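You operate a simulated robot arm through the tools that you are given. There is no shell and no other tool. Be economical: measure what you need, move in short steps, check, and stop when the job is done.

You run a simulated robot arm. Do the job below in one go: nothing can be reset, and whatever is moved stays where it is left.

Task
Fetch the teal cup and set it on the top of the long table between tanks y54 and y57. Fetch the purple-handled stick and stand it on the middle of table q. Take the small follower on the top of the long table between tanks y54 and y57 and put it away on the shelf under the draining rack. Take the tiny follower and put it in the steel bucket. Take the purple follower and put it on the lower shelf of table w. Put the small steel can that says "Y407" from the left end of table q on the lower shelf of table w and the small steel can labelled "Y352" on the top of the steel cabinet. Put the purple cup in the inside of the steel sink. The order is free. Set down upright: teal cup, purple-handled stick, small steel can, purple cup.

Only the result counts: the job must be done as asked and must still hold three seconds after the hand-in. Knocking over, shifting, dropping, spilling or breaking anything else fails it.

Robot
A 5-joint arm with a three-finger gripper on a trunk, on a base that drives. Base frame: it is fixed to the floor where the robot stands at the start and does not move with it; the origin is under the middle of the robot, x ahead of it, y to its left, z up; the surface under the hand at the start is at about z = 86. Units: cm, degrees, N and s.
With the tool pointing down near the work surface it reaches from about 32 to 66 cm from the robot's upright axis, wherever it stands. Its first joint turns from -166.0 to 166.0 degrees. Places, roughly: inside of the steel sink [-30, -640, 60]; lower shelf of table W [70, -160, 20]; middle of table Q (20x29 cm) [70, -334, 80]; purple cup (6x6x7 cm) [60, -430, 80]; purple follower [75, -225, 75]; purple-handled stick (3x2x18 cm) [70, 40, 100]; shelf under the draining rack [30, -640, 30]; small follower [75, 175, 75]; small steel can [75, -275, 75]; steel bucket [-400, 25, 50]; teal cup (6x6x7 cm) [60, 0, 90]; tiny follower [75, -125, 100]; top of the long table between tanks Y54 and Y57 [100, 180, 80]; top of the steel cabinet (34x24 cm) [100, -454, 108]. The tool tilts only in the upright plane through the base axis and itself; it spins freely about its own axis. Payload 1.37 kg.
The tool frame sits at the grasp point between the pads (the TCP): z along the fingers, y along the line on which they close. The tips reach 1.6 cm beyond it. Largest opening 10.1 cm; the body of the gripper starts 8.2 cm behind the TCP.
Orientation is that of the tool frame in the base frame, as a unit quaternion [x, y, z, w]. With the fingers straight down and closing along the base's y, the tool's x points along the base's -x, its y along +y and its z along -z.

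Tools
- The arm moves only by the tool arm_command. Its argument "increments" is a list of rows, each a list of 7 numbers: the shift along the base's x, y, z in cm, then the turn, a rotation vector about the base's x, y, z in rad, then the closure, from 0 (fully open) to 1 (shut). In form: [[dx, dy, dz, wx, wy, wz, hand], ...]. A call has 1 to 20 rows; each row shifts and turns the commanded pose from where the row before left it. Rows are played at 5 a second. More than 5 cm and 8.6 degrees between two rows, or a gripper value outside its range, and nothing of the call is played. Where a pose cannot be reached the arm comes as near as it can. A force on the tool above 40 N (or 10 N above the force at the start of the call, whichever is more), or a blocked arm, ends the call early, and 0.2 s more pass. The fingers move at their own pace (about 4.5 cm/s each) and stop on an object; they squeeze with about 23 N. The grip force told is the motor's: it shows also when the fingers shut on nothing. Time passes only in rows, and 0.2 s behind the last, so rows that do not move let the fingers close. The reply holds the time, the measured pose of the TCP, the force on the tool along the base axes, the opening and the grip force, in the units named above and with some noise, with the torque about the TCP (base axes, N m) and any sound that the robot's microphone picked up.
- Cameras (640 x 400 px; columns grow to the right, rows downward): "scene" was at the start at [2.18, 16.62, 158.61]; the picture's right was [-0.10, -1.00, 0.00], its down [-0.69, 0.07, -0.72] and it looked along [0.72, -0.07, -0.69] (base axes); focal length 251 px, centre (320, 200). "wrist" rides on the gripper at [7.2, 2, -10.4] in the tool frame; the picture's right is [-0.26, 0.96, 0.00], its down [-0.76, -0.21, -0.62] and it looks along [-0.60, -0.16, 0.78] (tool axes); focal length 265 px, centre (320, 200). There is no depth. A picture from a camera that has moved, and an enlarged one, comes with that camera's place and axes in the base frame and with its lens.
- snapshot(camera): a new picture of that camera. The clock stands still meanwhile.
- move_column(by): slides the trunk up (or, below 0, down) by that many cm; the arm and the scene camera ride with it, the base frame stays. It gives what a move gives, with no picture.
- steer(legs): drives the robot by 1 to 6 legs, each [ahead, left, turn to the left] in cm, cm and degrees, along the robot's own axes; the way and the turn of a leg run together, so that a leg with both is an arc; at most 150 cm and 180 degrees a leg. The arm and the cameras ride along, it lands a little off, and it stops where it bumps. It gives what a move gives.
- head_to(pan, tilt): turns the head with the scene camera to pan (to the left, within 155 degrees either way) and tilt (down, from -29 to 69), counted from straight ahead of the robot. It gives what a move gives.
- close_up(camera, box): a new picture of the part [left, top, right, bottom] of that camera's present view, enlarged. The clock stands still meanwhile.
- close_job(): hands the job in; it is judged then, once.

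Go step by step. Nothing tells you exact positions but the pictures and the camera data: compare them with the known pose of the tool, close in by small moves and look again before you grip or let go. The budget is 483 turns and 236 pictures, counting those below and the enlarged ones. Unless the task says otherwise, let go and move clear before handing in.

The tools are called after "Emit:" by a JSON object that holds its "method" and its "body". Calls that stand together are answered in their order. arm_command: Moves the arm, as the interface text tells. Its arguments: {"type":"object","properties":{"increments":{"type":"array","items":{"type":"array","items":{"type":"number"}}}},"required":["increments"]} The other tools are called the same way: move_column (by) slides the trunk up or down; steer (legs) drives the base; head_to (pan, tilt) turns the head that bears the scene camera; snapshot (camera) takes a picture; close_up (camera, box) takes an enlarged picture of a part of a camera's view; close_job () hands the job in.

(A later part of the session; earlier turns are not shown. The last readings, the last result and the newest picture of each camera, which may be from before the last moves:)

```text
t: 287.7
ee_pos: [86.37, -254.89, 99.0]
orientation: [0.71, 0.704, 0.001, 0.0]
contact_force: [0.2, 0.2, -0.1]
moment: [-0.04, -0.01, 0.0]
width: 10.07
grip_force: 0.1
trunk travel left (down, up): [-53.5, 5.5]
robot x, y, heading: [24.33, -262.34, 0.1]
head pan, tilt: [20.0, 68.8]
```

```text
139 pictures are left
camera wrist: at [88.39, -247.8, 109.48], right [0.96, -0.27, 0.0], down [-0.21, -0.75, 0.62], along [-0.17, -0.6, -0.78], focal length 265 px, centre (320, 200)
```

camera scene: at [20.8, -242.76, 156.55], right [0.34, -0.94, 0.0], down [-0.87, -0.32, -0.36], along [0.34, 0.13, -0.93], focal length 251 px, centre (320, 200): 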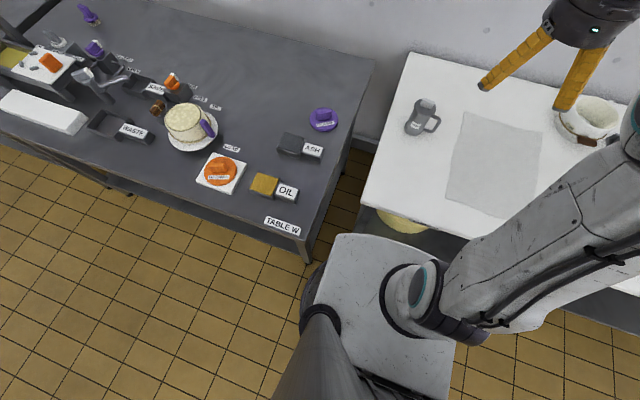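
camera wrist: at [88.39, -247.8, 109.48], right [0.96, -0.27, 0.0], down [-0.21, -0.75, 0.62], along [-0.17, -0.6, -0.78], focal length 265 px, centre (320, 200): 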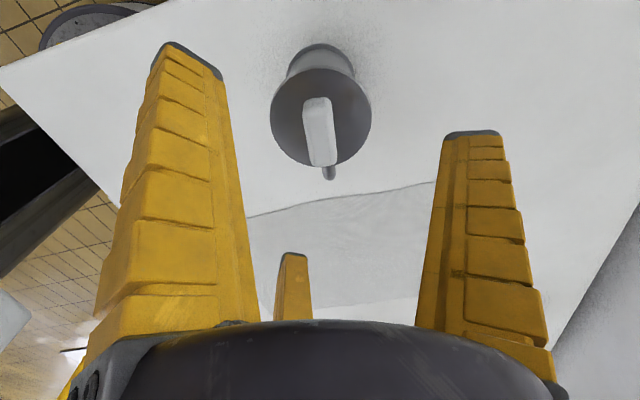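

Centred as before. Lowering and gripping, then a slight lift.

Emit:
{"method": "arm_command", "body": {"increments": [[0, 0.2, -4, 0, 0, 0, 0], [0, 0, -4, 0, 0, 0, 0], [0, 0, -3.2, 0, 0, 0, 0], [0, 0, 0, 0, 0, 0, 0], [0, 0, 0, 0, 0, 0, 0.3], [0, 0, 0, 0, 0, 0, 0.6], [0, 0, 0, 0, 0, 0, 0.7], [0, 0, 0, 0, 0, 0, 0.7], [0, 0, 0, 0, 0, 0, 0.7]]}}

Emit:
{"method": "snapshot", "body": {"camera": "wrist"}}

```text
t: 289.7
ee_pos: [86.3, -254.91, 87.57]
orientation: [0.71, 0.704, 0.0, 0.0]
contact_force: [1.6, -0.9, -0.9]
moment: [-0.15, -0.02, 0.09]
width: 6.52
grip_force: 23.8
trunk travel left (down, up): [-53.5, 5.5]
robot x, y, heading: [23.96, -262.18, 0.3]
head pan, tilt: [20.0, 68.8]
heard: snap
```

```text
138 pictures are left
camera wrist: at [88.31, -247.65, 98.01], right [0.96, -0.27, 0.0], down [-0.21, -0.75, 0.62], along [-0.17, -0.6, -0.78], focal length 265 px, centre (320, 200)
```

wrist: 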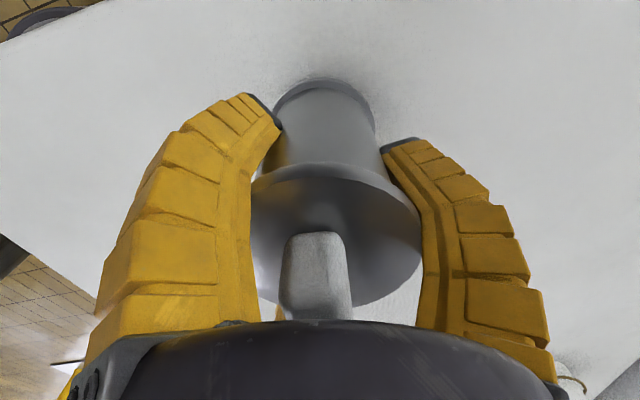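

Gripped. Lifting, retracting, and driving to table W's front.

Emit:
{"method": "arm_command", "body": {"increments": [[0, 0, 1, 0, 0, 0, 0.7], [0, 0, 3, 0, 0, 0, 0.7], [0, 0, 5, 0, 0, 0, 0.7], [0, 0, 5, 0, 0, 0, 0.7], [0, 0, 5, 0, 0, 0, 0.7], [-5, 0, 0, 0, 0, 0, 0.7], [-5, -1, 0, 0, 0, 0, 0.7], [-4, -1, 0, 0, 0, 0, 0.7], [-4, -1, 0, 0, 0, 0, 0.7], [-4, 0, 0, 0, 0, 0, 0.7], [0, 0, 0, 0, 0, 0, 0.7]]}}

Emit:
{"method": "steer", "body": {"legs": [[-54, 0, 0], [0, 98, 0]]}}

Emit:
{"method": "head_to", "body": {"pan": -15, "tilt": 40}}

Emit:
{"method": "snapshot", "body": {"camera": "scene"}}

```text
refused: row 7 steps farther than a row can; nothing moved
```

```text
t: 294.4
ee_pos: [31.6, -235.76, 87.15]
orientation: [0.719, 0.695, -0.012, -0.01]
contact_force: [-5.9, -4.7, -2.4]
moment: [0.02, 0.08, 0.06]
width: 6.72
grip_force: 23.4
trunk travel left (down, up): [-53.5, 5.5]
robot x, y, heading: [-29.74, -241.57, -0.2]
head pan, tilt: [20.0, 68.8]
stopped in leg 2: the force on the tool passed its limit at 51 N (the readings are from after the stop); the commanded pose is now the measured one
```

```text
t: 295.5
ee_pos: [31.69, -235.88, 87.29]
orientation: [0.719, 0.695, -0.011, -0.009]
contact_force: [-9.2, -12.0, -7.7]
moment: [-0.11, 0.15, 0.03]
width: 6.73
grip_force: 23.0
trunk travel left (down, up): [-53.5, 5.5]
robot x, y, heading: [-29.8, -241.37, -0.2]
head pan, tilt: [-15.0, 40.0]
```

```text
137 pictures are left
camera scene: at [-27.62, -226.45, 160.16], right [-0.26, -0.97, 0.0], down [-0.62, 0.17, -0.77], along [0.74, -0.2, -0.64], focal length 251 px, centre (320, 200)
```

scene: 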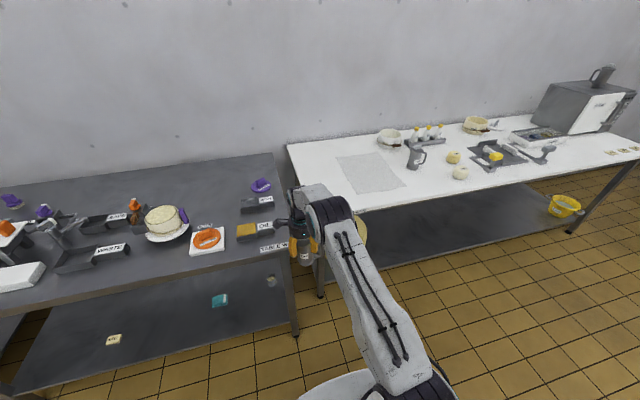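

My arm batch was refused (step too long), so the robot drove with the can at table height and it touched table W's end. I relieve the contact by moving away and up.

Emit:
{"method": "arm_command", "body": {"increments": [[0, -2, 0, 0, 0, 0, 0.7], [0, -3, 0, 0, 0, 0, 0.7], [0, -3, 0, 0, 0, 0, 0.7], [0, 0, 0, 0, 0, 0, 0.7]]}}

Emit:
{"method": "close_up", "body": {"camera": "scene", "box": [130, 160, 350, 320]}}

Emit:
{"method": "snapshot", "body": {"camera": "wrist"}}

```text
t: 296.5
ee_pos: [31.71, -243.71, 87.33]
orientation: [0.717, 0.696, -0.009, -0.009]
contact_force: [0.3, 0.4, -5.2]
moment: [0.08, 0.01, 0.05]
width: 6.6
grip_force: 23.3
trunk travel left (down, up): [-53.5, 5.5]
robot x, y, heading: [-29.7, -241.46, -0.2]
head pan, tilt: [-15.0, 40.0]
```

```text
2.50 times, centred on (240, 240) of scene
camera zoom: at [-27.51, -226.27, 160.15], right [-0.26, -0.96, 0.0], down [-0.62, 0.17, -0.77], along [0.74, -0.2, -0.64], focal length 628 px, centre (520, 100)
```

zoom: 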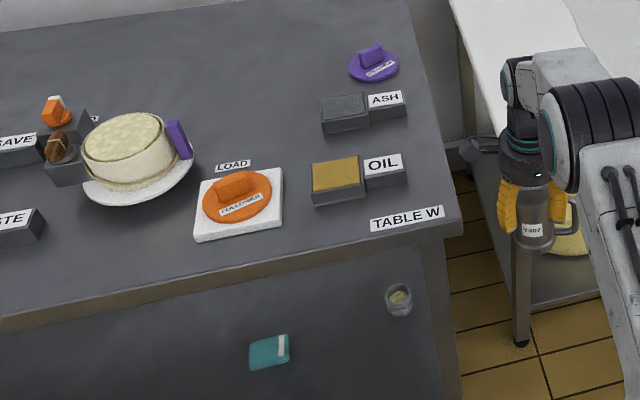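

```text
135 pictures are left
camera wrist: at [34.1, -236.58, 97.72], right [0.96, -0.29, -0.02], down [-0.22, -0.75, 0.63], along [-0.2, -0.59, -0.78], focal length 265 px, centre (320, 200)
```

wrist: 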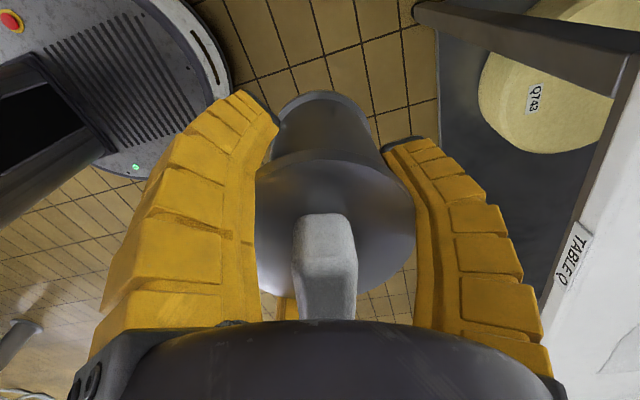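

Nothing on table W moved and the can is still held. I straighten the tool, raise and retract.

Emit:
{"method": "arm_command", "body": {"increments": [[0, 0, 3, 0, -0.025, 0, 0.7], [0, 0, 4, 0, 0, 0, 0.7], [0, 0, 4, 0, 0, 0, 0.7], [0, 0, 4, 0, 0, 0, 0.7], [0, 0, 4, 0, 0, 0, 0.7], [0, 0, 4, 0, 0, 0, 0.7], [-4, 0, 0, 0, 0, 0, 0.7], [-4, 0, 0, 0, 0, 0, 0.7], [-4, 0, 0, 0, 0, 0, 0.7], [-4, 0, 0, 0, 0, 0, 0.7], [-3, 0, 0, 0, 0, 0, 0.7], [0, 0, 0, 0, 0, 0, 0.7]]}}

Emit:
{"method": "snapshot", "body": {"camera": "wrist"}}

Emit:
{"method": "snapshot", "body": {"camera": "scene"}}

```text
t: 299.1
ee_pos: [12.89, -243.67, 110.54]
orientation: [0.719, 0.695, 0.0, 0.0]
contact_force: [-0.5, -0.3, -5.7]
moment: [0.07, -0.01, -0.01]
width: 6.62
grip_force: 22.9
trunk travel left (down, up): [-53.5, 5.5]
robot x, y, heading: [-29.44, -241.57, -0.4]
head pan, tilt: [-15.0, 40.0]
```

```text
134 pictures are left
camera wrist: at [15.09, -236.52, 120.96], right [0.96, -0.3, 0.0], down [-0.23, -0.75, 0.62], along [-0.18, -0.59, -0.78], focal length 265 px, centre (320, 200)
```

wrist: 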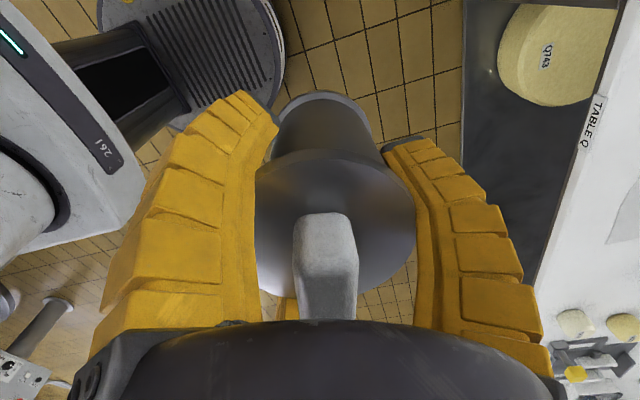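

```text
133 pictures are left
camera scene: at [-27.51, -226.29, 160.15], right [-0.26, -0.96, 0.0], down [-0.62, 0.17, -0.77], along [0.74, -0.2, -0.64], focal length 251 px, centre (320, 200)
```

scene: 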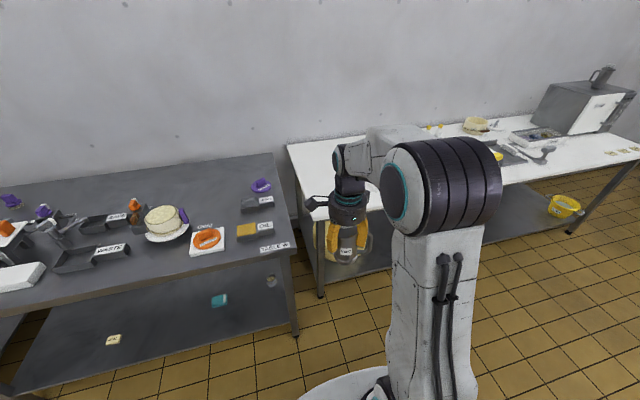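

Now shifting left to y≈-160 in front of table W.

Emit:
{"method": "steer", "body": {"legs": [[0, 83, 0]]}}

Emit:
{"method": "head_to", "body": {"pan": 0, "tilt": 45}}

Emit:
{"method": "snapshot", "body": {"camera": "scene"}}

```text
t: 303.5
ee_pos: [12.72, -160.16, 110.5]
orientation: [0.713, 0.701, 0.001, 0.0]
contact_force: [-0.5, 0.5, -6.0]
moment: [0.07, 0.0, 0.05]
width: 6.61
grip_force: 22.3
trunk travel left (down, up): [-53.5, 5.5]
robot x, y, heading: [-30.38, -158.34, 0.2]
head pan, tilt: [-15.0, 40.0]
```

```text
t: 304.2
ee_pos: [12.64, -160.2, 110.59]
orientation: [0.714, 0.7, -0.001, -0.001]
contact_force: [0.8, -0.6, -5.8]
moment: [0.1, 0.01, 0.01]
width: 6.61
grip_force: 22.9
trunk travel left (down, up): [-53.5, 5.5]
robot x, y, heading: [-30.05, -158.6, 0.5]
head pan, tilt: [0.0, 45.0]
```

```text
132 pictures are left
camera scene: at [-28.06, -141.17, 159.43], right [0.01, -1.0, 0.0], down [-0.71, -0.01, -0.71], along [0.71, 0.01, -0.71], focal length 251 px, centre (320, 200)
```

scene: 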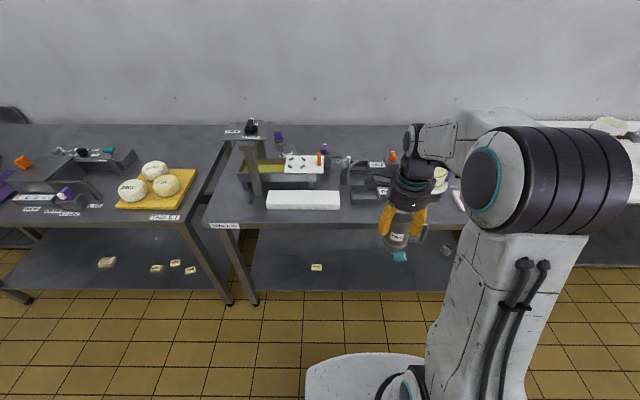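

Free shelf spot at (49,-162). Lowering the trunk, then arm, in front of the table.

Emit:
{"method": "move_column", "body": {"by": -40}}

Emit:
{"method": "move_column", "body": {"by": -13}}

Emit:
{"method": "arm_command", "body": {"increments": [[0, 0, -4, 0, 0, 0, 0.7], [0, 0, -4, 0, 0, 0, 0.7], [0, 0, -4, 0, 0, 0, 0.7], [0, 0, -4, 0, 0, 0, 0.7], [0, 0, -4, 0, 0, 0, 0.7], [0, 0, 0, 0, 0, 0, 0.7]]}}

Emit:
{"method": "arm_command", "body": {"increments": [[3, 0, 0, 0, 0, 0, 0.7], [3, 0, 0, 0, 0, 0, 0.7], [3, 0, 0, 0, 0, 0, 0.7], [3, 0, 0, 0, 0, 0, 0.7], [0, 0, 0, 0, 0, 0, 0.7]]}}

Emit:
{"method": "snapshot", "body": {"camera": "scene"}}

Emit:
{"method": "snapshot", "body": {"camera": "wrist"}}

```text
t: 308.1
ee_pos: [12.66, -160.2, 70.55]
orientation: [0.714, 0.7, -0.001, -0.001]
contact_force: [-0.8, -0.3, -5.1]
moment: [0.1, 0.01, 0.01]
width: 6.62
grip_force: 22.8
trunk travel left (down, up): [-13.5, 45.5]
robot x, y, heading: [-30.25, -158.84, 0.6]
head pan, tilt: [0.0, 45.0]
```

```text
t: 309.7
ee_pos: [12.64, -160.33, 57.53]
orientation: [0.714, 0.7, 0.0, 0.0]
contact_force: [0.1, 0.6, -5.6]
moment: [0.07, 0.02, -0.01]
width: 6.64
grip_force: 23.3
trunk travel left (down, up): [-0.5, 58.5]
robot x, y, heading: [-30.24, -158.43, 0.6]
head pan, tilt: [0.0, 45.0]
```

```text
t: 311.1
ee_pos: [12.57, -160.32, 37.46]
orientation: [0.714, 0.7, 0.0, 0.0]
contact_force: [0.0, -0.5, -4.3]
moment: [0.09, -0.03, -0.01]
width: 6.6
grip_force: 23.4
trunk travel left (down, up): [-0.5, 58.5]
robot x, y, heading: [-29.87, -158.93, 0.6]
head pan, tilt: [0.0, 45.0]
```

```text
t: 312.3
ee_pos: [24.61, -160.31, 37.5]
orientation: [0.713, 0.701, 0.0, -0.001]
contact_force: [-1.2, 0.5, -5.2]
moment: [0.11, -0.03, -0.02]
width: 6.58
grip_force: 23.3
trunk travel left (down, up): [-0.5, 58.5]
robot x, y, heading: [-30.22, -158.59, 0.7]
head pan, tilt: [0.0, 45.0]
```

```text
131 pictures are left
camera scene: at [-28.06, -141.16, 106.43], right [0.01, -1.0, 0.0], down [-0.71, -0.01, -0.71], along [0.71, 0.01, -0.71], focal length 251 px, centre (320, 200)
```

scene: 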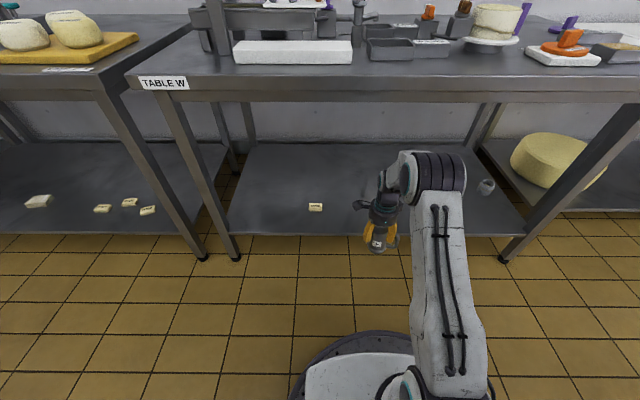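

```text
130 pictures are left
camera wrist: at [26.76, -153.07, 47.96], right [0.96, -0.28, 0.0], down [-0.22, -0.75, 0.62], along [-0.18, -0.6, -0.78], focal length 265 px, centre (320, 200)
```

wrist: 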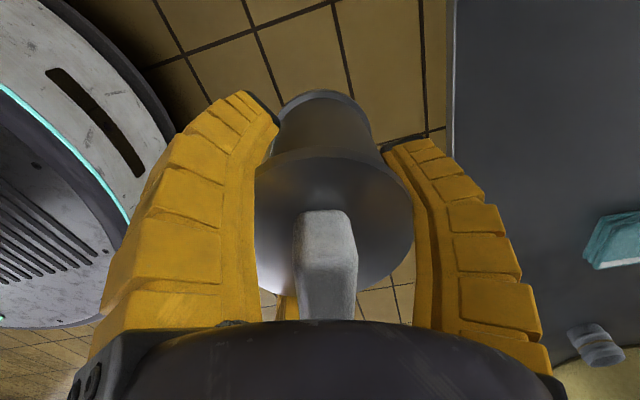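

Table underside is at z≈79, shelf at ≈17.7. Lowering to z=31 and extending more before driving under.

Emit:
{"method": "arm_command", "body": {"increments": [[0, 0, -3, 0, 0, 0, 0.7], [0, 0, -3, 0, 0, 0, 0.7], [3, 0, 0, 0, 0, 0, 0.7], [3, 0, 0, 0, 0, 0, 0.7], [0, 0, 0, 0, 0, 0, 0.7]]}}

Emit:
{"method": "snapshot", "body": {"camera": "scene"}}

```text
t: 313.5
ee_pos: [30.57, -160.26, 31.42]
orientation: [0.713, 0.701, -0.001, 0.0]
contact_force: [0.6, -0.7, -5.0]
moment: [0.09, 0.0, 0.0]
width: 6.59
grip_force: 23.0
trunk travel left (down, up): [-0.5, 58.5]
robot x, y, heading: [-30.23, -158.64, 0.4]
head pan, tilt: [0.0, 45.0]
```

```text
129 pictures are left
camera scene: at [-28.06, -141.16, 106.43], right [0.01, -1.0, 0.0], down [-0.71, -0.01, -0.71], along [0.71, 0.01, -0.71], focal length 251 px, centre (320, 200)
```

scene: 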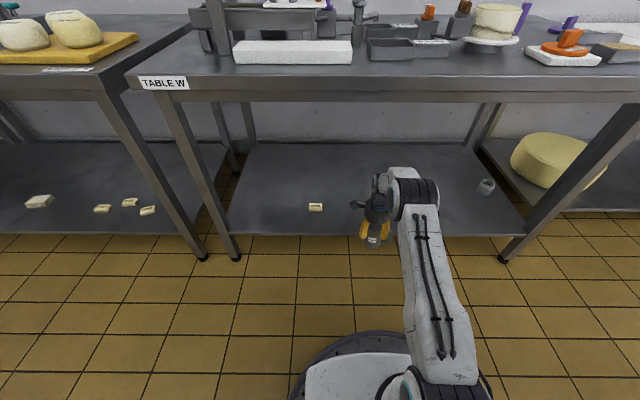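

The elbow is low enough. Rolling ahead 17 cm.

Emit:
{"method": "steer", "body": {"legs": [[10, 0, -0.4]]}}

Emit:
{"method": "snapshot", "body": {"camera": "wrist"}}

Emit:
{"method": "steer", "body": {"legs": [[8, 0, 0]]}}

Emit:
{"method": "snapshot", "body": {"camera": "wrist"}}

Emit:
{"method": "snapshot", "body": {"camera": "scene"}}

```text
t: 314.6
ee_pos: [40.63, -160.72, 31.64]
orientation: [0.717, 0.697, -0.001, -0.001]
contact_force: [0.8, 0.0, -5.1]
moment: [0.1, 0.01, 0.01]
width: 6.61
grip_force: 22.8
trunk travel left (down, up): [-0.5, 58.5]
robot x, y, heading: [-20.07, -158.29, 0.1]
head pan, tilt: [0.0, 45.0]
```

```text
128 pictures are left
camera wrist: at [42.84, -153.63, 41.96], right [0.96, -0.29, 0.0], down [-0.23, -0.75, 0.62], along [-0.18, -0.59, -0.78], focal length 265 px, centre (320, 200)
```

wrist: 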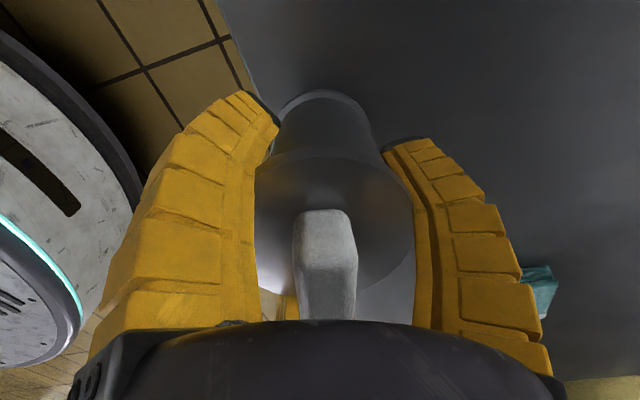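

```text
t: 315.7
ee_pos: [48.66, -160.8, 31.5]
orientation: [0.717, 0.697, -0.001, 0.0]
contact_force: [0.6, 0.3, -5.3]
moment: [0.04, 0.01, 0.02]
width: 6.6
grip_force: 23.2
trunk travel left (down, up): [-0.5, 58.5]
robot x, y, heading: [-12.01, -158.38, 0.1]
head pan, tilt: [0.0, 45.0]
```

```text
127 pictures are left
camera wrist: at [50.86, -153.58, 41.95], right [0.96, -0.29, 0.0], down [-0.23, -0.75, 0.62], along [-0.18, -0.59, -0.78], focal length 265 px, centre (320, 200)
```

wrist: 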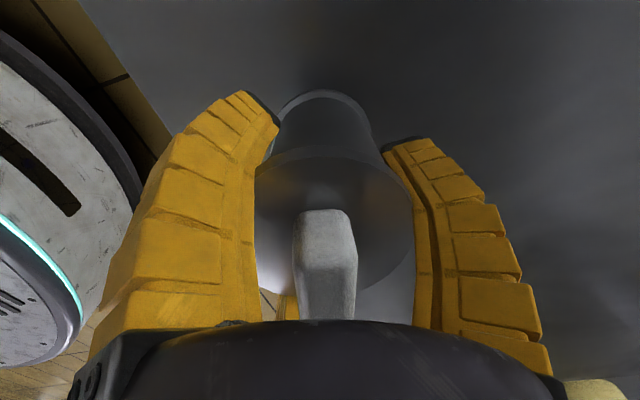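

```text
126 pictures are left
camera scene: at [-9.82, -141.14, 106.43], right [0.0, -1.0, 0.0], down [-0.71, 0.0, -0.71], along [0.71, 0.0, -0.71], focal length 251 px, centre (320, 200)
```

scene: 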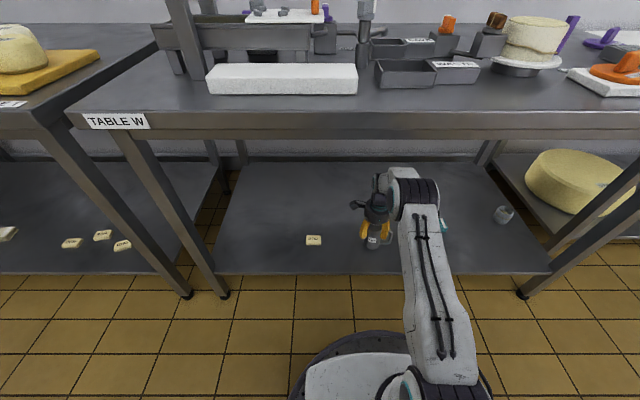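

Over the shelf with room. Lowering in small steps.

Emit:
{"method": "arm_command", "body": {"increments": [[0, 0, -1, 0, 0, 0, 0.7], [0, 0, -0.7, 0, 0, 0, 0.7], [0, 0, -0.5, 0, 0, 0, 0.7], [0, 0, 0, 0, 0, 0, 0.7]]}}

```text
t: 316.7
ee_pos: [48.67, -160.92, 29.77]
orientation: [0.718, 0.696, 0.002, 0.001]
contact_force: [-8.9, -9.6, 29.8]
moment: [-0.71, -0.26, -0.23]
width: 6.77
grip_force: 22.8
trunk travel left (down, up): [-0.5, 58.5]
robot x, y, heading: [-11.87, -158.85, 0.0]
head pan, tilt: [0.0, 45.0]
```

Emit:
{"method": "arm_command", "body": {"increments": [[0, 0, 0.3, 0, 0, 0, 0.7], [0, 0, 0, 0, 0, 0, 0.7]]}}

Emit:
{"method": "snapshot", "body": {"camera": "wrist"}}

Emit:
{"method": "close_up", "body": {"camera": "scene", "box": [330, 160, 450, 260]}}

```text
t: 317.3
ee_pos: [48.67, -160.73, 29.71]
orientation: [0.717, 0.697, 0.0, 0.001]
contact_force: [-1.1, -7.6, 16.2]
moment: [-0.51, -0.53, -0.2]
width: 6.71
grip_force: 22.8
trunk travel left (down, up): [-0.5, 58.5]
robot x, y, heading: [-11.99, -158.5, 0.2]
head pan, tilt: [0.0, 45.0]
```

```text
125 pictures are left
camera wrist: at [50.84, -153.57, 40.15], right [0.96, -0.29, 0.0], down [-0.23, -0.75, 0.62], along [-0.18, -0.59, -0.78], focal length 265 px, centre (320, 200)
```

wrist: 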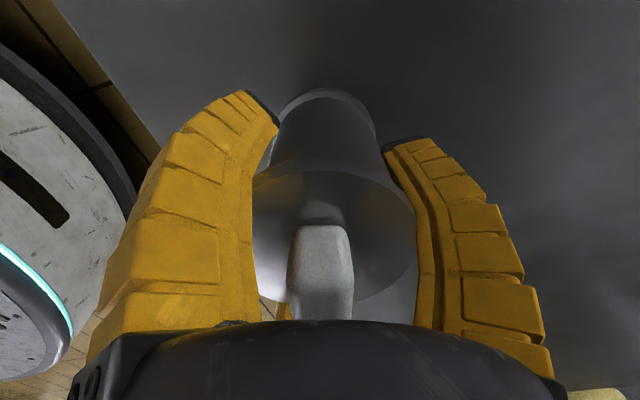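

```text
4.00 times, centred on (390, 210) of scene
camera zoom: at [-9.98, -141.15, 106.42], right [0.0, -1.0, 0.0], down [-0.71, 0.0, -0.71], along [0.71, 0.0, -0.71], focal length 1004 px, centre (40, 160)
```

zoom: 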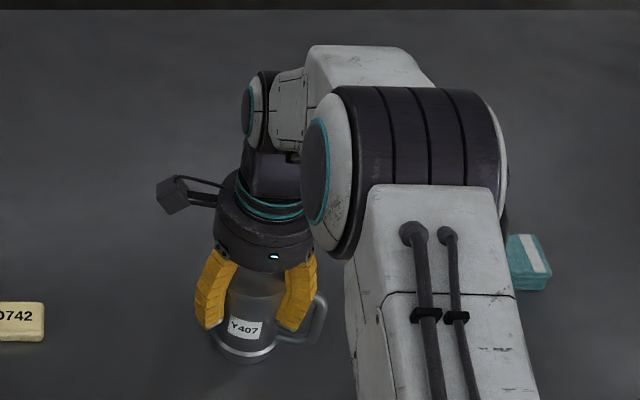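

The can leans a few degrees in the grip; pressing slightly more to seat it.

Emit:
{"method": "arm_command", "body": {"increments": [[0, 0, -0.4, 0, 0, 0, 0.7], [0, 0, -0.3, 0, 0, 0, 0.7], [0, 0, 0, 0, 0, 0, 0.7]]}}

Emit:
{"method": "close_up", "body": {"camera": "scene", "box": [350, 200, 430, 260]}}

```text
t: 318.1
ee_pos: [48.73, -160.73, 29.21]
orientation: [0.717, 0.697, 0.001, 0.001]
contact_force: [-12.1, -6.8, 33.8]
moment: [-0.61, 0.0, -0.22]
width: 6.81
grip_force: 23.4
trunk travel left (down, up): [-0.5, 58.5]
robot x, y, heading: [-11.95, -158.68, -0.0]
head pan, tilt: [0.0, 45.0]
```

```text
6.67 times, centred on (390, 230) of scene
camera zoom: at [-10.15, -141.13, 106.44], right [0.0, -1.0, 0.0], down [-0.7, 0.0, -0.71], along [0.71, 0.0, -0.7], focal length 1674 px, centre (-147, 0)
```

zoom: 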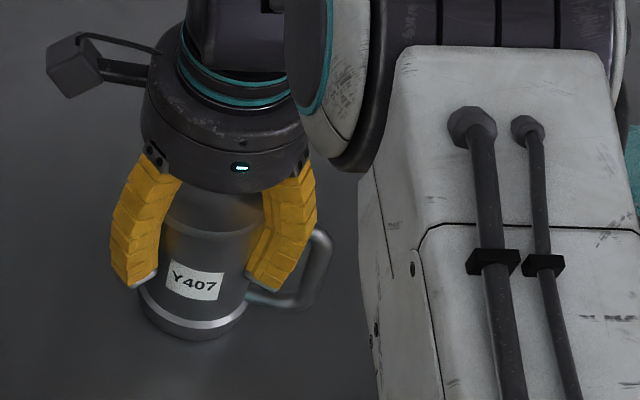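

The can is upright on the shelf. Opening and rising a little, watching the elbow against the table underside.

Emit:
{"method": "arm_command", "body": {"increments": [[0, 0, 0.5, 0, 0, 0, 0.7], [0, 0, 0, 0, 0, 0, 0.4], [0, 0, 0, 0, 0, 0, 0.1], [0, 0, 0, 0, 0, 0, 0], [0, 0, 0, 0, 0, 0, 0]]}}

Emit:
{"method": "arm_command", "body": {"increments": [[0, 0, 1, 0, 0, 0, 0], [0, 0, 1, 0, 0, 0, 0], [0, 0, 1, 0, 0, 0, 0], [0, 0, 0, 0, 0, 0, 0]]}}

Emit:
{"method": "snapshot", "body": {"camera": "scene"}}

Emit:
{"method": "snapshot", "body": {"camera": "wrist"}}

```text
t: 319.3
ee_pos: [48.73, -160.66, 29.35]
orientation: [0.717, 0.697, 0.0, -0.001]
contact_force: [0.1, 0.7, -0.1]
moment: [0.0, 0.0, -0.03]
width: 10.05
grip_force: 0.0
trunk travel left (down, up): [-0.5, 58.5]
robot x, y, heading: [-11.97, -158.44, 0.1]
head pan, tilt: [0.0, 45.0]
```

```text
t: 320.3
ee_pos: [48.75, -160.63, 32.31]
orientation: [0.717, 0.697, 0.0, 0.0]
contact_force: [0.5, 0.8, 0.7]
moment: [-0.01, -0.02, 0.0]
width: 10.06
grip_force: 0.1
trunk travel left (down, up): [-0.5, 58.5]
robot x, y, heading: [-11.72, -158.3, 0.2]
head pan, tilt: [0.0, 45.0]
```

```text
122 pictures are left
camera scene: at [-9.86, -141.14, 106.43], right [0.0, -1.0, 0.0], down [-0.71, 0.0, -0.71], along [0.71, 0.0, -0.71], focal length 251 px, centre (320, 200)
```

scene: 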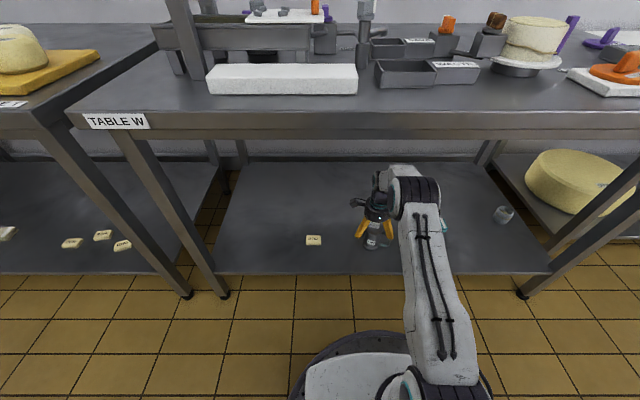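

```text
121 pictures are left
camera wrist: at [50.91, -153.51, 42.87], right [0.96, -0.29, 0.0], down [-0.23, -0.75, 0.62], along [-0.18, -0.59, -0.78], focal length 265 px, centre (320, 200)
```

wrist: 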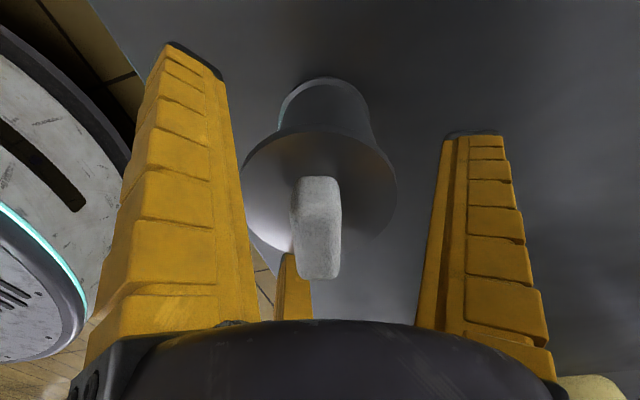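

Clearance looks adequate (elbow stays just in front of the edge). Rising 6 cm more.

Emit:
{"method": "arm_command", "body": {"increments": [[0, 0, 1, 0, 0, 0, 0], [0, 0, 1, 0, 0, 0, 0], [0, 0, 1, 0, 0, 0, 0], [0, 0, 1, 0, 0, 0, 0], [0, 0, 1, 0, 0, 0, 0], [0, 0, 1, 0, 0, 0, 0], [0, 0, 0, 0, 0, 0, 0]]}}

Emit:
{"method": "snapshot", "body": {"camera": "scene"}}

Emit:
{"method": "snapshot", "body": {"camera": "wrist"}}

```text
t: 321.9
ee_pos: [48.78, -160.61, 38.43]
orientation: [0.717, 0.697, 0.0, -0.001]
contact_force: [-0.6, -0.3, -0.1]
moment: [-0.03, 0.02, 0.02]
width: 10.05
grip_force: 0.1
trunk travel left (down, up): [-0.5, 58.5]
robot x, y, heading: [-12.17, -158.32, -0.0]
head pan, tilt: [0.0, 45.0]
```

```text
120 pictures are left
camera scene: at [-9.85, -141.13, 106.43], right [0.0, -1.0, 0.0], down [-0.71, 0.0, -0.71], along [0.71, 0.0, -0.71], focal length 251 px, centre (320, 200)
```

scene: 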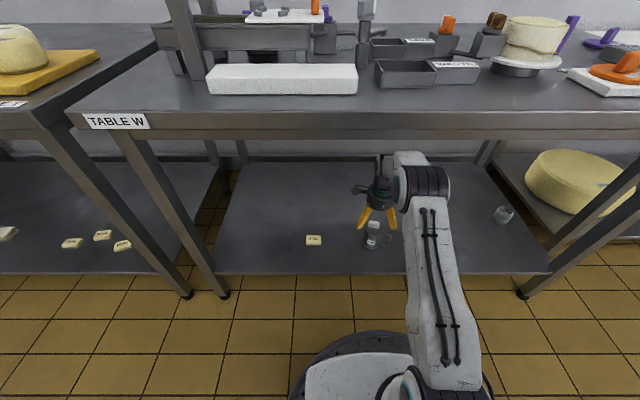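

```text
119 pictures are left
camera wrist: at [50.85, -153.47, 48.84], right [0.96, -0.29, 0.0], down [-0.23, -0.75, 0.62], along [-0.18, -0.59, -0.78], focal length 265 px, centre (320, 200)
```

wrist: 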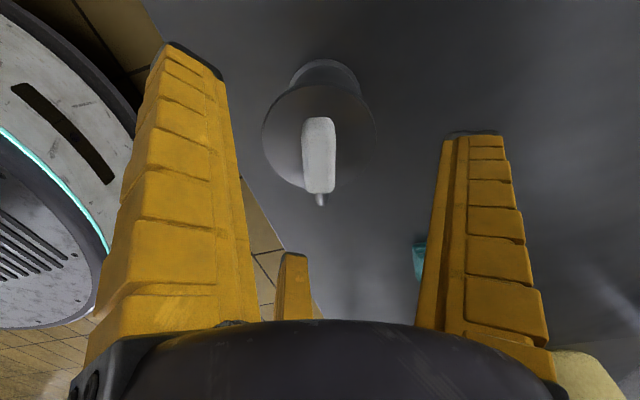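

The knob reaches z≈37.4, so I need ~2.5 cm more height before backing out.

Emit:
{"method": "arm_command", "body": {"increments": [[0, 0, 1, 0, 0, 0, 0], [0, 0, 1, 0, 0, 0, 0], [0, 0, 0.7, 0, 0, 0, 0], [0, 0, 0, 0, 0, 0, 0]]}}

Emit:
{"method": "snapshot", "body": {"camera": "wrist"}}

```text
t: 322.9
ee_pos: [48.55, -160.64, 41.03]
orientation: [0.717, 0.697, -0.001, -0.001]
contact_force: [0.0, -0.1, -0.2]
moment: [-0.01, 0.04, -0.01]
width: 10.05
grip_force: 0.0
trunk travel left (down, up): [-0.5, 58.5]
robot x, y, heading: [-11.84, -158.83, -0.1]
head pan, tilt: [0.0, 45.0]
```

```text
118 pictures are left
camera wrist: at [50.84, -153.55, 51.6], right [0.96, -0.29, 0.0], down [-0.23, -0.75, 0.62], along [-0.18, -0.59, -0.78], focal length 265 px, centre (320, 200)
```

wrist: 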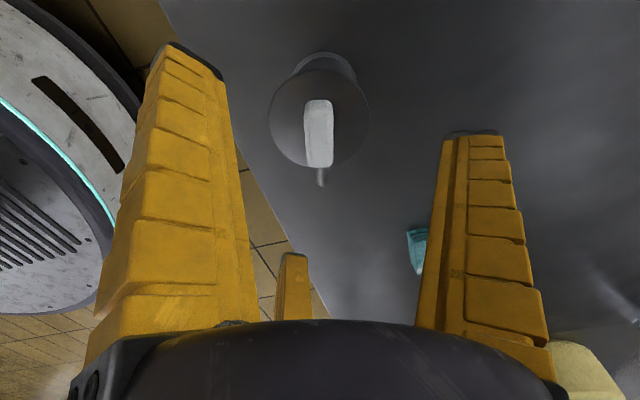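

Fingertips are now ~2 cm above the knob. Backing out.

Emit:
{"method": "steer", "body": {"legs": [[-30, 0, 0]]}}

Emit:
{"method": "snapshot", "body": {"camera": "scene"}}

```text
t: 324.9
ee_pos: [18.86, -160.72, 41.21]
orientation: [0.718, 0.696, -0.001, -0.001]
contact_force: [-0.7, -0.1, 0.4]
moment: [-0.01, 0.0, -0.01]
width: 10.06
grip_force: 0.0
trunk travel left (down, up): [-0.5, 58.5]
robot x, y, heading: [-41.71, -158.43, -0.2]
head pan, tilt: [0.0, 45.0]
```

```text
117 pictures are left
camera scene: at [-39.51, -141.14, 106.43], right [0.0, -1.0, 0.0], down [-0.71, 0.0, -0.71], along [0.71, 0.0, -0.71], focal length 251 px, centre (320, 200)
```

scene: 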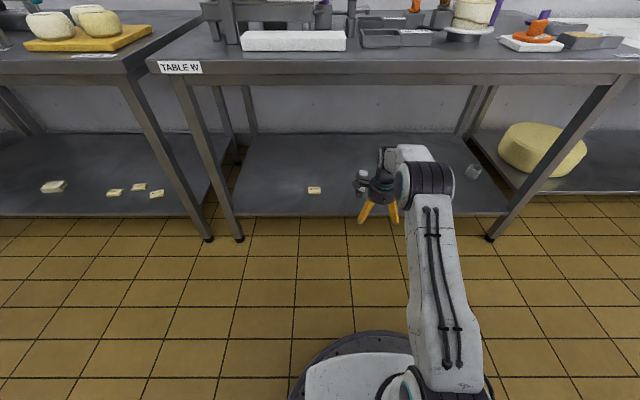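

Now the purple follower at about (76,-224) on table W. I raise and go to the corner spot (24,-262), from which it is within reach.

Emit:
{"method": "arm_command", "body": {"increments": [[-3, 0, 4, 0, 0, 0, 0], [-3, 0, 4, 0, 0, 0, 0], [-3, 0, 4, 0, 0, 0, 0], [-3, 0, 4, 0, 0, 0, 0], [-3, 0, 4, 0, 0, 0, 0], [0, 0, 0, 0, 0, 0, 0]]}}

Emit:
{"method": "move_column", "body": {"by": 40}}

Emit:
{"method": "move_column", "body": {"by": 14}}

Emit:
{"method": "snapshot", "body": {"camera": "scene"}}

```text
t: 326.3
ee_pos: [3.62, -160.81, 61.07]
orientation: [0.717, 0.697, -0.001, -0.001]
contact_force: [-0.6, -0.1, -1.3]
moment: [0.0, -0.01, -0.01]
width: 10.06
grip_force: 0.1
trunk travel left (down, up): [-0.5, 58.5]
robot x, y, heading: [-41.81, -158.56, -0.1]
head pan, tilt: [0.0, 45.0]
```

```text
t: 330.1
ee_pos: [3.88, -160.78, 100.96]
orientation: [0.718, 0.696, -0.002, -0.001]
contact_force: [-0.1, -0.4, 0.6]
moment: [0.0, -0.01, -0.03]
width: 10.06
grip_force: 0.0
trunk travel left (down, up): [-40.5, 18.5]
robot x, y, heading: [-42.23, -158.63, 0.0]
head pan, tilt: [0.0, 45.0]
```

```text
t: 331.8
ee_pos: [3.76, -160.77, 115.03]
orientation: [0.718, 0.697, -0.001, 0.0]
contact_force: [0.7, 1.0, 0.4]
moment: [-0.01, 0.01, 0.0]
width: 10.1
grip_force: 0.1
trunk travel left (down, up): [-54.5, 4.5]
robot x, y, heading: [-41.53, -158.41, 0.0]
head pan, tilt: [0.0, 45.0]
```

```text
116 pictures are left
camera scene: at [-39.51, -141.13, 160.43], right [0.0, -1.0, 0.0], down [-0.71, 0.0, -0.71], along [0.71, 0.0, -0.71], focal length 251 px, centre (320, 200)
```

scene: 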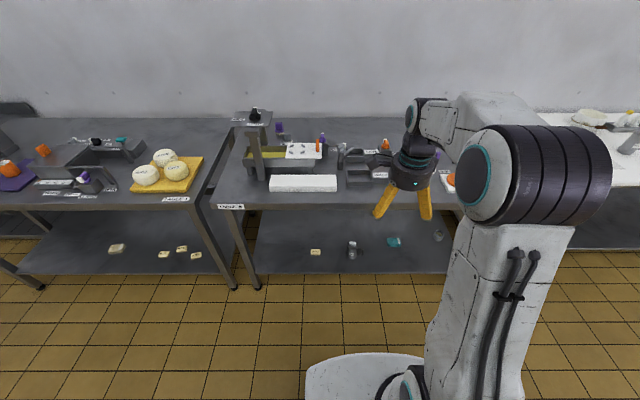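

Y407 stands upright on the lower shelf. While here, I look closely at the press area for the tiny follower.

Emit:
{"method": "close_up", "body": {"camera": "scene", "box": [210, 95, 350, 205]}}

```text
3.64 times, centred on (280, 150) of scene
camera zoom: at [-39.51, -141.13, 160.43], right [0.0, -1.0, 0.0], down [-0.71, 0.0, -0.71], along [0.71, 0.0, -0.71], focal length 913 px, centre (466, 382)
```

zoom: 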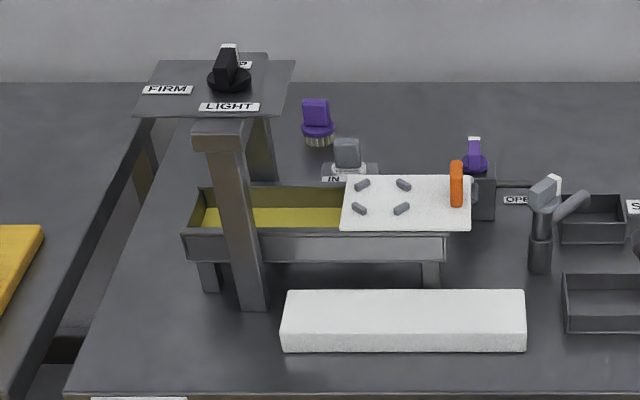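

Emit:
{"method": "close_up", "body": {"camera": "scene", "box": [262, 115, 332, 165]}}

```text
8.00 times, centred on (297, 140) of scene
camera zoom: at [-39.51, -141.13, 160.43], right [0.0, -1.0, 0.0], down [-0.71, 0.0, -0.71], along [0.71, 0.0, -0.71], focal length 2009 px, centre (504, 680)
```

zoom: 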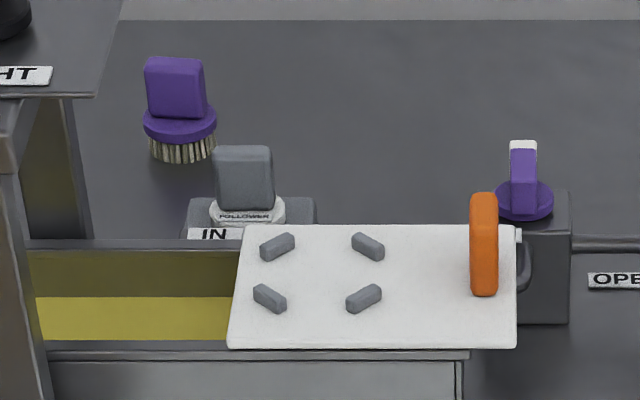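

The tiny follower is the grey block on a small white disc labelled FOLLOWER in the "IN" tray, near (75,-124). First, though, the purple follower.

Emit:
{"method": "steer", "body": {"legs": [[0, -103, 0]]}}

Emit:
{"method": "steer", "body": {"legs": [[65, 0, 0]]}}

Emit:
{"method": "head_to", "body": {"pan": 25, "tilt": 45}}

Emit:
{"method": "snapshot", "body": {"camera": "scene"}}

```text
t: 337.1
ee_pos: [3.74, -263.0, 114.96]
orientation: [0.717, 0.697, 0.0, -0.001]
contact_force: [-0.6, 0.5, 0.4]
moment: [0.0, 0.02, -0.04]
width: 10.08
grip_force: 0.0
trunk travel left (down, up): [-54.5, 4.5]
robot x, y, heading: [-41.48, -260.93, 0.1]
head pan, tilt: [0.0, 45.0]
```

```text
t: 340.7
ee_pos: [68.59, -262.59, 115.03]
orientation: [0.715, 0.699, 0.0, -0.001]
contact_force: [0.0, 0.1, -0.4]
moment: [0.03, 0.04, 0.01]
width: 10.06
grip_force: 0.0
trunk travel left (down, up): [-54.5, 4.5]
robot x, y, heading: [22.96, -260.78, 0.7]
head pan, tilt: [0.0, 45.0]
```

```text
t: 341.6
ee_pos: [68.44, -262.45, 115.13]
orientation: [0.715, 0.699, 0.0, -0.001]
contact_force: [-0.1, -0.5, 0.4]
moment: [-0.02, -0.01, 0.02]
width: 10.08
grip_force: 0.0
trunk travel left (down, up): [-54.5, 4.5]
robot x, y, heading: [23.13, -260.44, 0.5]
head pan, tilt: [25.0, 45.0]
```

```text
113 pictures are left
camera scene: at [24.29, -239.8, 160.43], right [0.43, -0.9, 0.0], down [-0.64, -0.3, -0.71], along [0.64, 0.3, -0.71], focal length 251 px, centre (320, 200)
```

scene: 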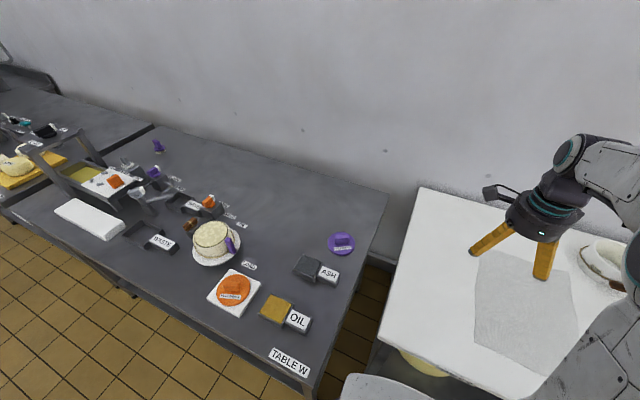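

Emit:
{"method": "close_up", "body": {"camera": "scene", "box": [290, 215, 390, 285]}}

Emit:
{"method": "close_up", "body": {"camera": "scene", "box": [0, 110, 240, 260]}}

```text
5.71 times, centred on (340, 250) of scene
camera zoom: at [24.29, -239.8, 160.43], right [0.43, -0.9, 0.0], down [-0.64, -0.3, -0.71], along [0.64, 0.3, -0.71], focal length 1435 px, centre (206, -86)
```

zoom: 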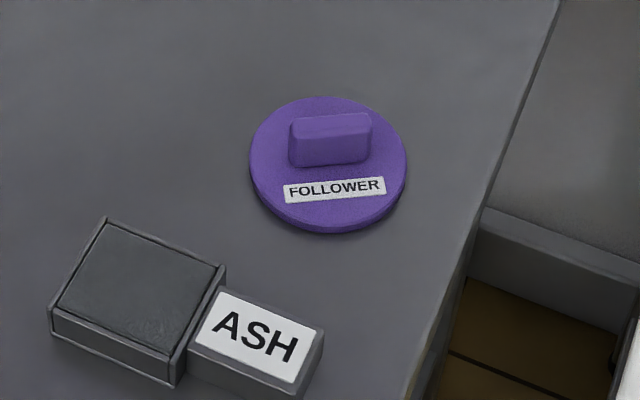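

```text
2.67 times, centred on (120, 185) of scene
camera zoom: at [24.29, -239.8, 160.43], right [0.43, -0.9, 0.0], down [-0.64, -0.3, -0.71], along [0.64, 0.3, -0.71], focal length 670 px, centre (853, 240)
```

zoom: 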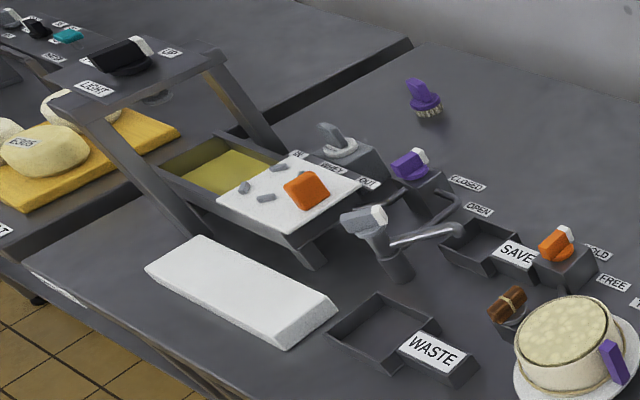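

The block handle's long axis runs at about -63° azimuth; I'll close across it at +27°. Moving above the follower.

Emit:
{"method": "arm_command", "body": {"increments": [[0.6, 3.8, 0, 0, 0, 0.1235, 0], [0.6, 3.8, 0, 0, 0, 0.1235, 0], [0.6, 3.8, 0, 0, 0, 0.1235, 0], [0.6, 3.8, 0, 0, 0, 0.1235, 0], [0.6, 3.8, 0, 0, 0, 0, 0], [0.6, 3.8, 0, 0, 0, 0, 0], [0.6, 3.8, 0, 0, 0, 0, 0], [0.6, 3.8, 0, 0, 0, 0, 0], [0.6, 3.8, 0, 0, 0, 0, 0], [0.7, 3.8, 0, 0, 0, 0, 0], [0, 0, -4, 0, 0, 0, 0], [0, 0, -4, 0, 0, 0, 0], [0, 0, 0, 0, 0, 0, 0]]}}

Emit:
{"method": "snapshot", "body": {"camera": "wrist"}}

```text
t: 344.4
ee_pos: [72.91, -225.93, 106.18]
orientation: [0.522, 0.853, -0.001, -0.001]
contact_force: [-0.8, 0.1, -0.3]
moment: [0.0, 0.02, -0.02]
width: 10.06
grip_force: 0.1
out of reach, approached as far as the arm can: row 10
trunk travel left (down, up): [-54.5, 4.5]
robot x, y, heading: [23.21, -260.82, 0.7]
head pan, tilt: [25.0, 45.0]
```

```text
110 pictures are left
camera wrist: at [71.42, -218.55, 116.68], right [0.98, 0.2, 0.0], down [0.16, -0.77, 0.62], along [0.12, -0.61, -0.78], focal length 265 px, centre (320, 200)
```

wrist: 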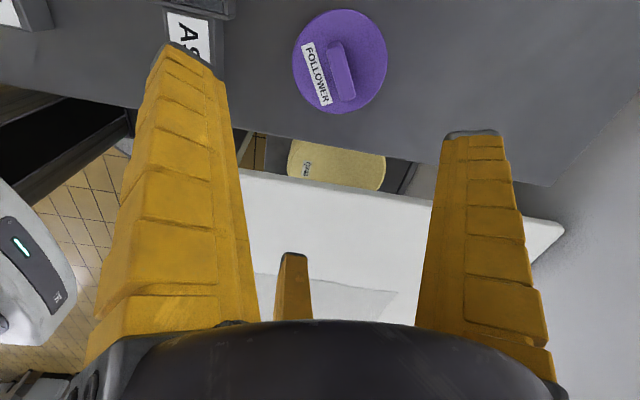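

Lowering first (reach improves), then centring at (74.5,-224.3).

Emit:
{"method": "arm_command", "body": {"increments": [[0, 0, -4, 0, 0, 0, 0], [0, 0, -4, 0, 0, 0, 0], [0.8, 0.8, -2, 0, 0, 0, 0], [0.8, 0.8, 0, 0, 0, 0, 0], [0, 0, 0, 0, 0, 0, 0]]}}

Emit:
{"method": "snapshot", "body": {"camera": "wrist"}}

```text
t: 345.6
ee_pos: [74.61, -224.38, 96.13]
orientation: [0.522, 0.853, -0.002, 0.0]
contact_force: [-0.3, -0.3, -1.1]
moment: [-0.01, 0.01, -0.06]
width: 10.08
grip_force: 0.1
trunk travel left (down, up): [-54.5, 4.5]
robot x, y, heading: [23.23, -260.56, 0.2]
head pan, tilt: [25.0, 45.0]
```

```text
109 pictures are left
camera wrist: at [73.07, -217.04, 106.62], right [0.98, 0.2, 0.0], down [0.16, -0.77, 0.62], along [0.12, -0.61, -0.78], focal length 265 px, centre (320, 200)
```

wrist: 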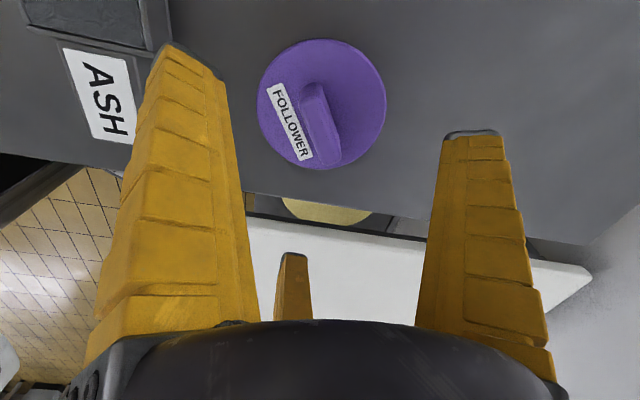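

Aligned. Lowering with fingers partly closed until just above the disc.

Emit:
{"method": "arm_command", "body": {"increments": [[0, 0.2, -2, 0, 0, 0, 0.2], [0, 0, -2, 0, 0, 0, 0.4], [0, 0, -1, 0, 0, 0, 0.4], [0, 0, 0, 0, 0, 0, 0.4]]}}

Emit:
{"method": "snapshot", "body": {"camera": "wrist"}}

```text
t: 346.6
ee_pos: [74.61, -224.11, 91.24]
orientation: [0.522, 0.853, -0.001, -0.001]
contact_force: [-0.2, -0.5, 0.0]
moment: [0.03, -0.04, -0.01]
width: 6.39
grip_force: 3.0
trunk travel left (down, up): [-54.5, 4.5]
robot x, y, heading: [22.79, -260.6, 0.3]
head pan, tilt: [25.0, 45.0]
```

```text
108 pictures are left
camera wrist: at [73.1, -216.83, 101.68], right [0.98, 0.2, 0.0], down [0.16, -0.77, 0.62], along [0.12, -0.61, -0.78], focal length 265 px, centre (320, 200)
```

wrist: 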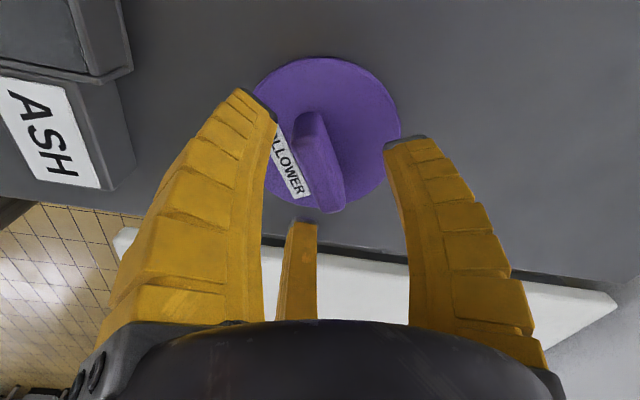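

Emit:
{"method": "arm_command", "body": {"increments": [[0, 0, -1.5, 0, 0, 0, 0.4], [0, 0, -1, 0, 0, 0, 0.4], [0, 0, -0.6, 0, 0, 0, 0.4], [0, 0, 0, 0, 0, 0, 0.4]]}}

Emit:
{"method": "snapshot", "body": {"camera": "wrist"}}

```text
t: 347.6
ee_pos: [74.54, -224.22, 88.45]
orientation: [0.523, 0.852, 0.003, 0.001]
contact_force: [-0.3, -0.7, 21.8]
moment: [-0.14, 0.15, 0.03]
width: 6.12
grip_force: 9.8
trunk travel left (down, up): [-54.5, 4.5]
robot x, y, heading: [23.31, -260.51, 0.3]
head pan, tilt: [25.0, 45.0]
```

```text
107 pictures are left
camera wrist: at [72.94, -216.86, 99.0], right [0.98, 0.2, 0.01], down [0.16, -0.77, 0.62], along [0.13, -0.61, -0.79], focal length 265 px, centre (320, 200)
```

wrist: 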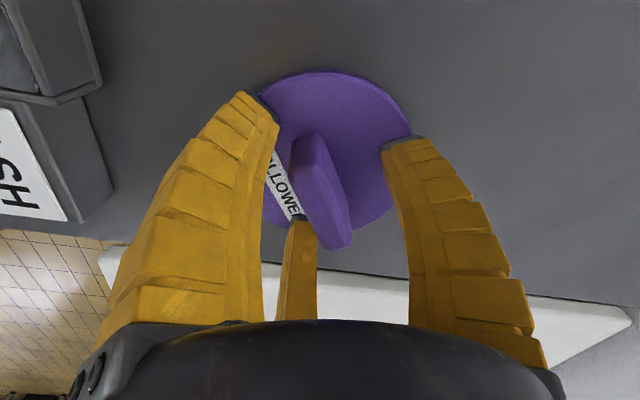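

Tips touch the disc. Easing up and closing on the block.

Emit:
{"method": "arm_command", "body": {"increments": [[0, 0, 0.5, 0, 0, 0, 0.4], [0, 0, 0, 0, 0, 0, 0.6], [0, 0, 0, 0, 0, 0, 0.8], [0, 0, 0, 0, 0, 0, 1], [0, 0, 0, 0, 0, 0, 1], [0, 0, 0, 0, 0, 0, 1]]}}

Emit:
{"method": "arm_command", "body": {"increments": [[0, 0, 1, 0, 0, 0, 1], [0, 0, 2, 0, 0, 0, 1], [0, 0, 2, 0, 0, 0, 1], [0, 0, 0, 0, 0, 0, 1]]}}

Emit:
{"method": "snapshot", "body": {"camera": "wrist"}}

```text
t: 349.0
ee_pos: [74.51, -224.1, 88.53]
orientation: [0.522, 0.853, -0.001, -0.001]
contact_force: [-1.2, -0.4, 0.3]
moment: [-0.05, 0.02, -0.01]
width: 2.11
grip_force: 23.1
trunk travel left (down, up): [-54.5, 4.5]
robot x, y, heading: [23.0, -260.72, 0.7]
head pan, tilt: [25.0, 45.0]
```

```text
t: 350.0
ee_pos: [74.57, -224.3, 93.58]
orientation: [0.523, 0.852, -0.001, -0.001]
contact_force: [0.2, -1.2, -0.3]
moment: [0.0, 0.04, -0.01]
width: 2.03
grip_force: 23.5
trunk travel left (down, up): [-54.5, 4.5]
robot x, y, heading: [23.25, -260.53, 0.1]
head pan, tilt: [25.0, 45.0]
```

```text
106 pictures are left
camera wrist: at [73.09, -216.85, 104.04], right [0.98, 0.2, 0.0], down [0.16, -0.77, 0.62], along [0.12, -0.61, -0.78], focal length 265 px, centre (320, 200)
```

wrist: 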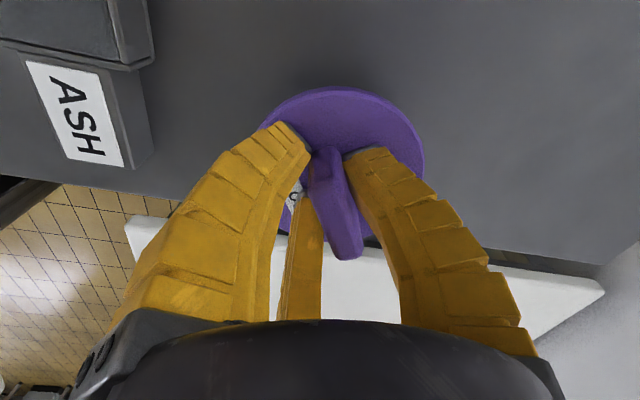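

Held. Lifting to z≈106 and retracting toward the robot.

Emit:
{"method": "arm_command", "body": {"increments": [[0, 0, 4, 0, 0, 0, 1], [-2, -1.5, 3, 0, 0, 0, 1], [-3, -2.5, 3, 0, 0, 0, 1], [-3, -3, 2, 0, 0, 0, 1], [-3, -3, 0, 0, 0, 0, 1], [-3, -3, 0, 0, 0, 0, 1], [-3, -3, 0, 0, 0, 0, 1], [0, 0, 0, 0, 0, 0, 1]]}}

```text
t: 351.8
ee_pos: [57.42, -240.25, 105.83]
orientation: [0.523, 0.852, -0.001, 0.0]
contact_force: [-1.0, -0.3, -1.9]
moment: [-0.02, 0.02, 0.01]
width: 1.96
grip_force: 23.1
trunk travel left (down, up): [-54.5, 4.5]
robot x, y, heading: [23.2, -260.7, 0.5]
head pan, tilt: [25.0, 45.0]
```

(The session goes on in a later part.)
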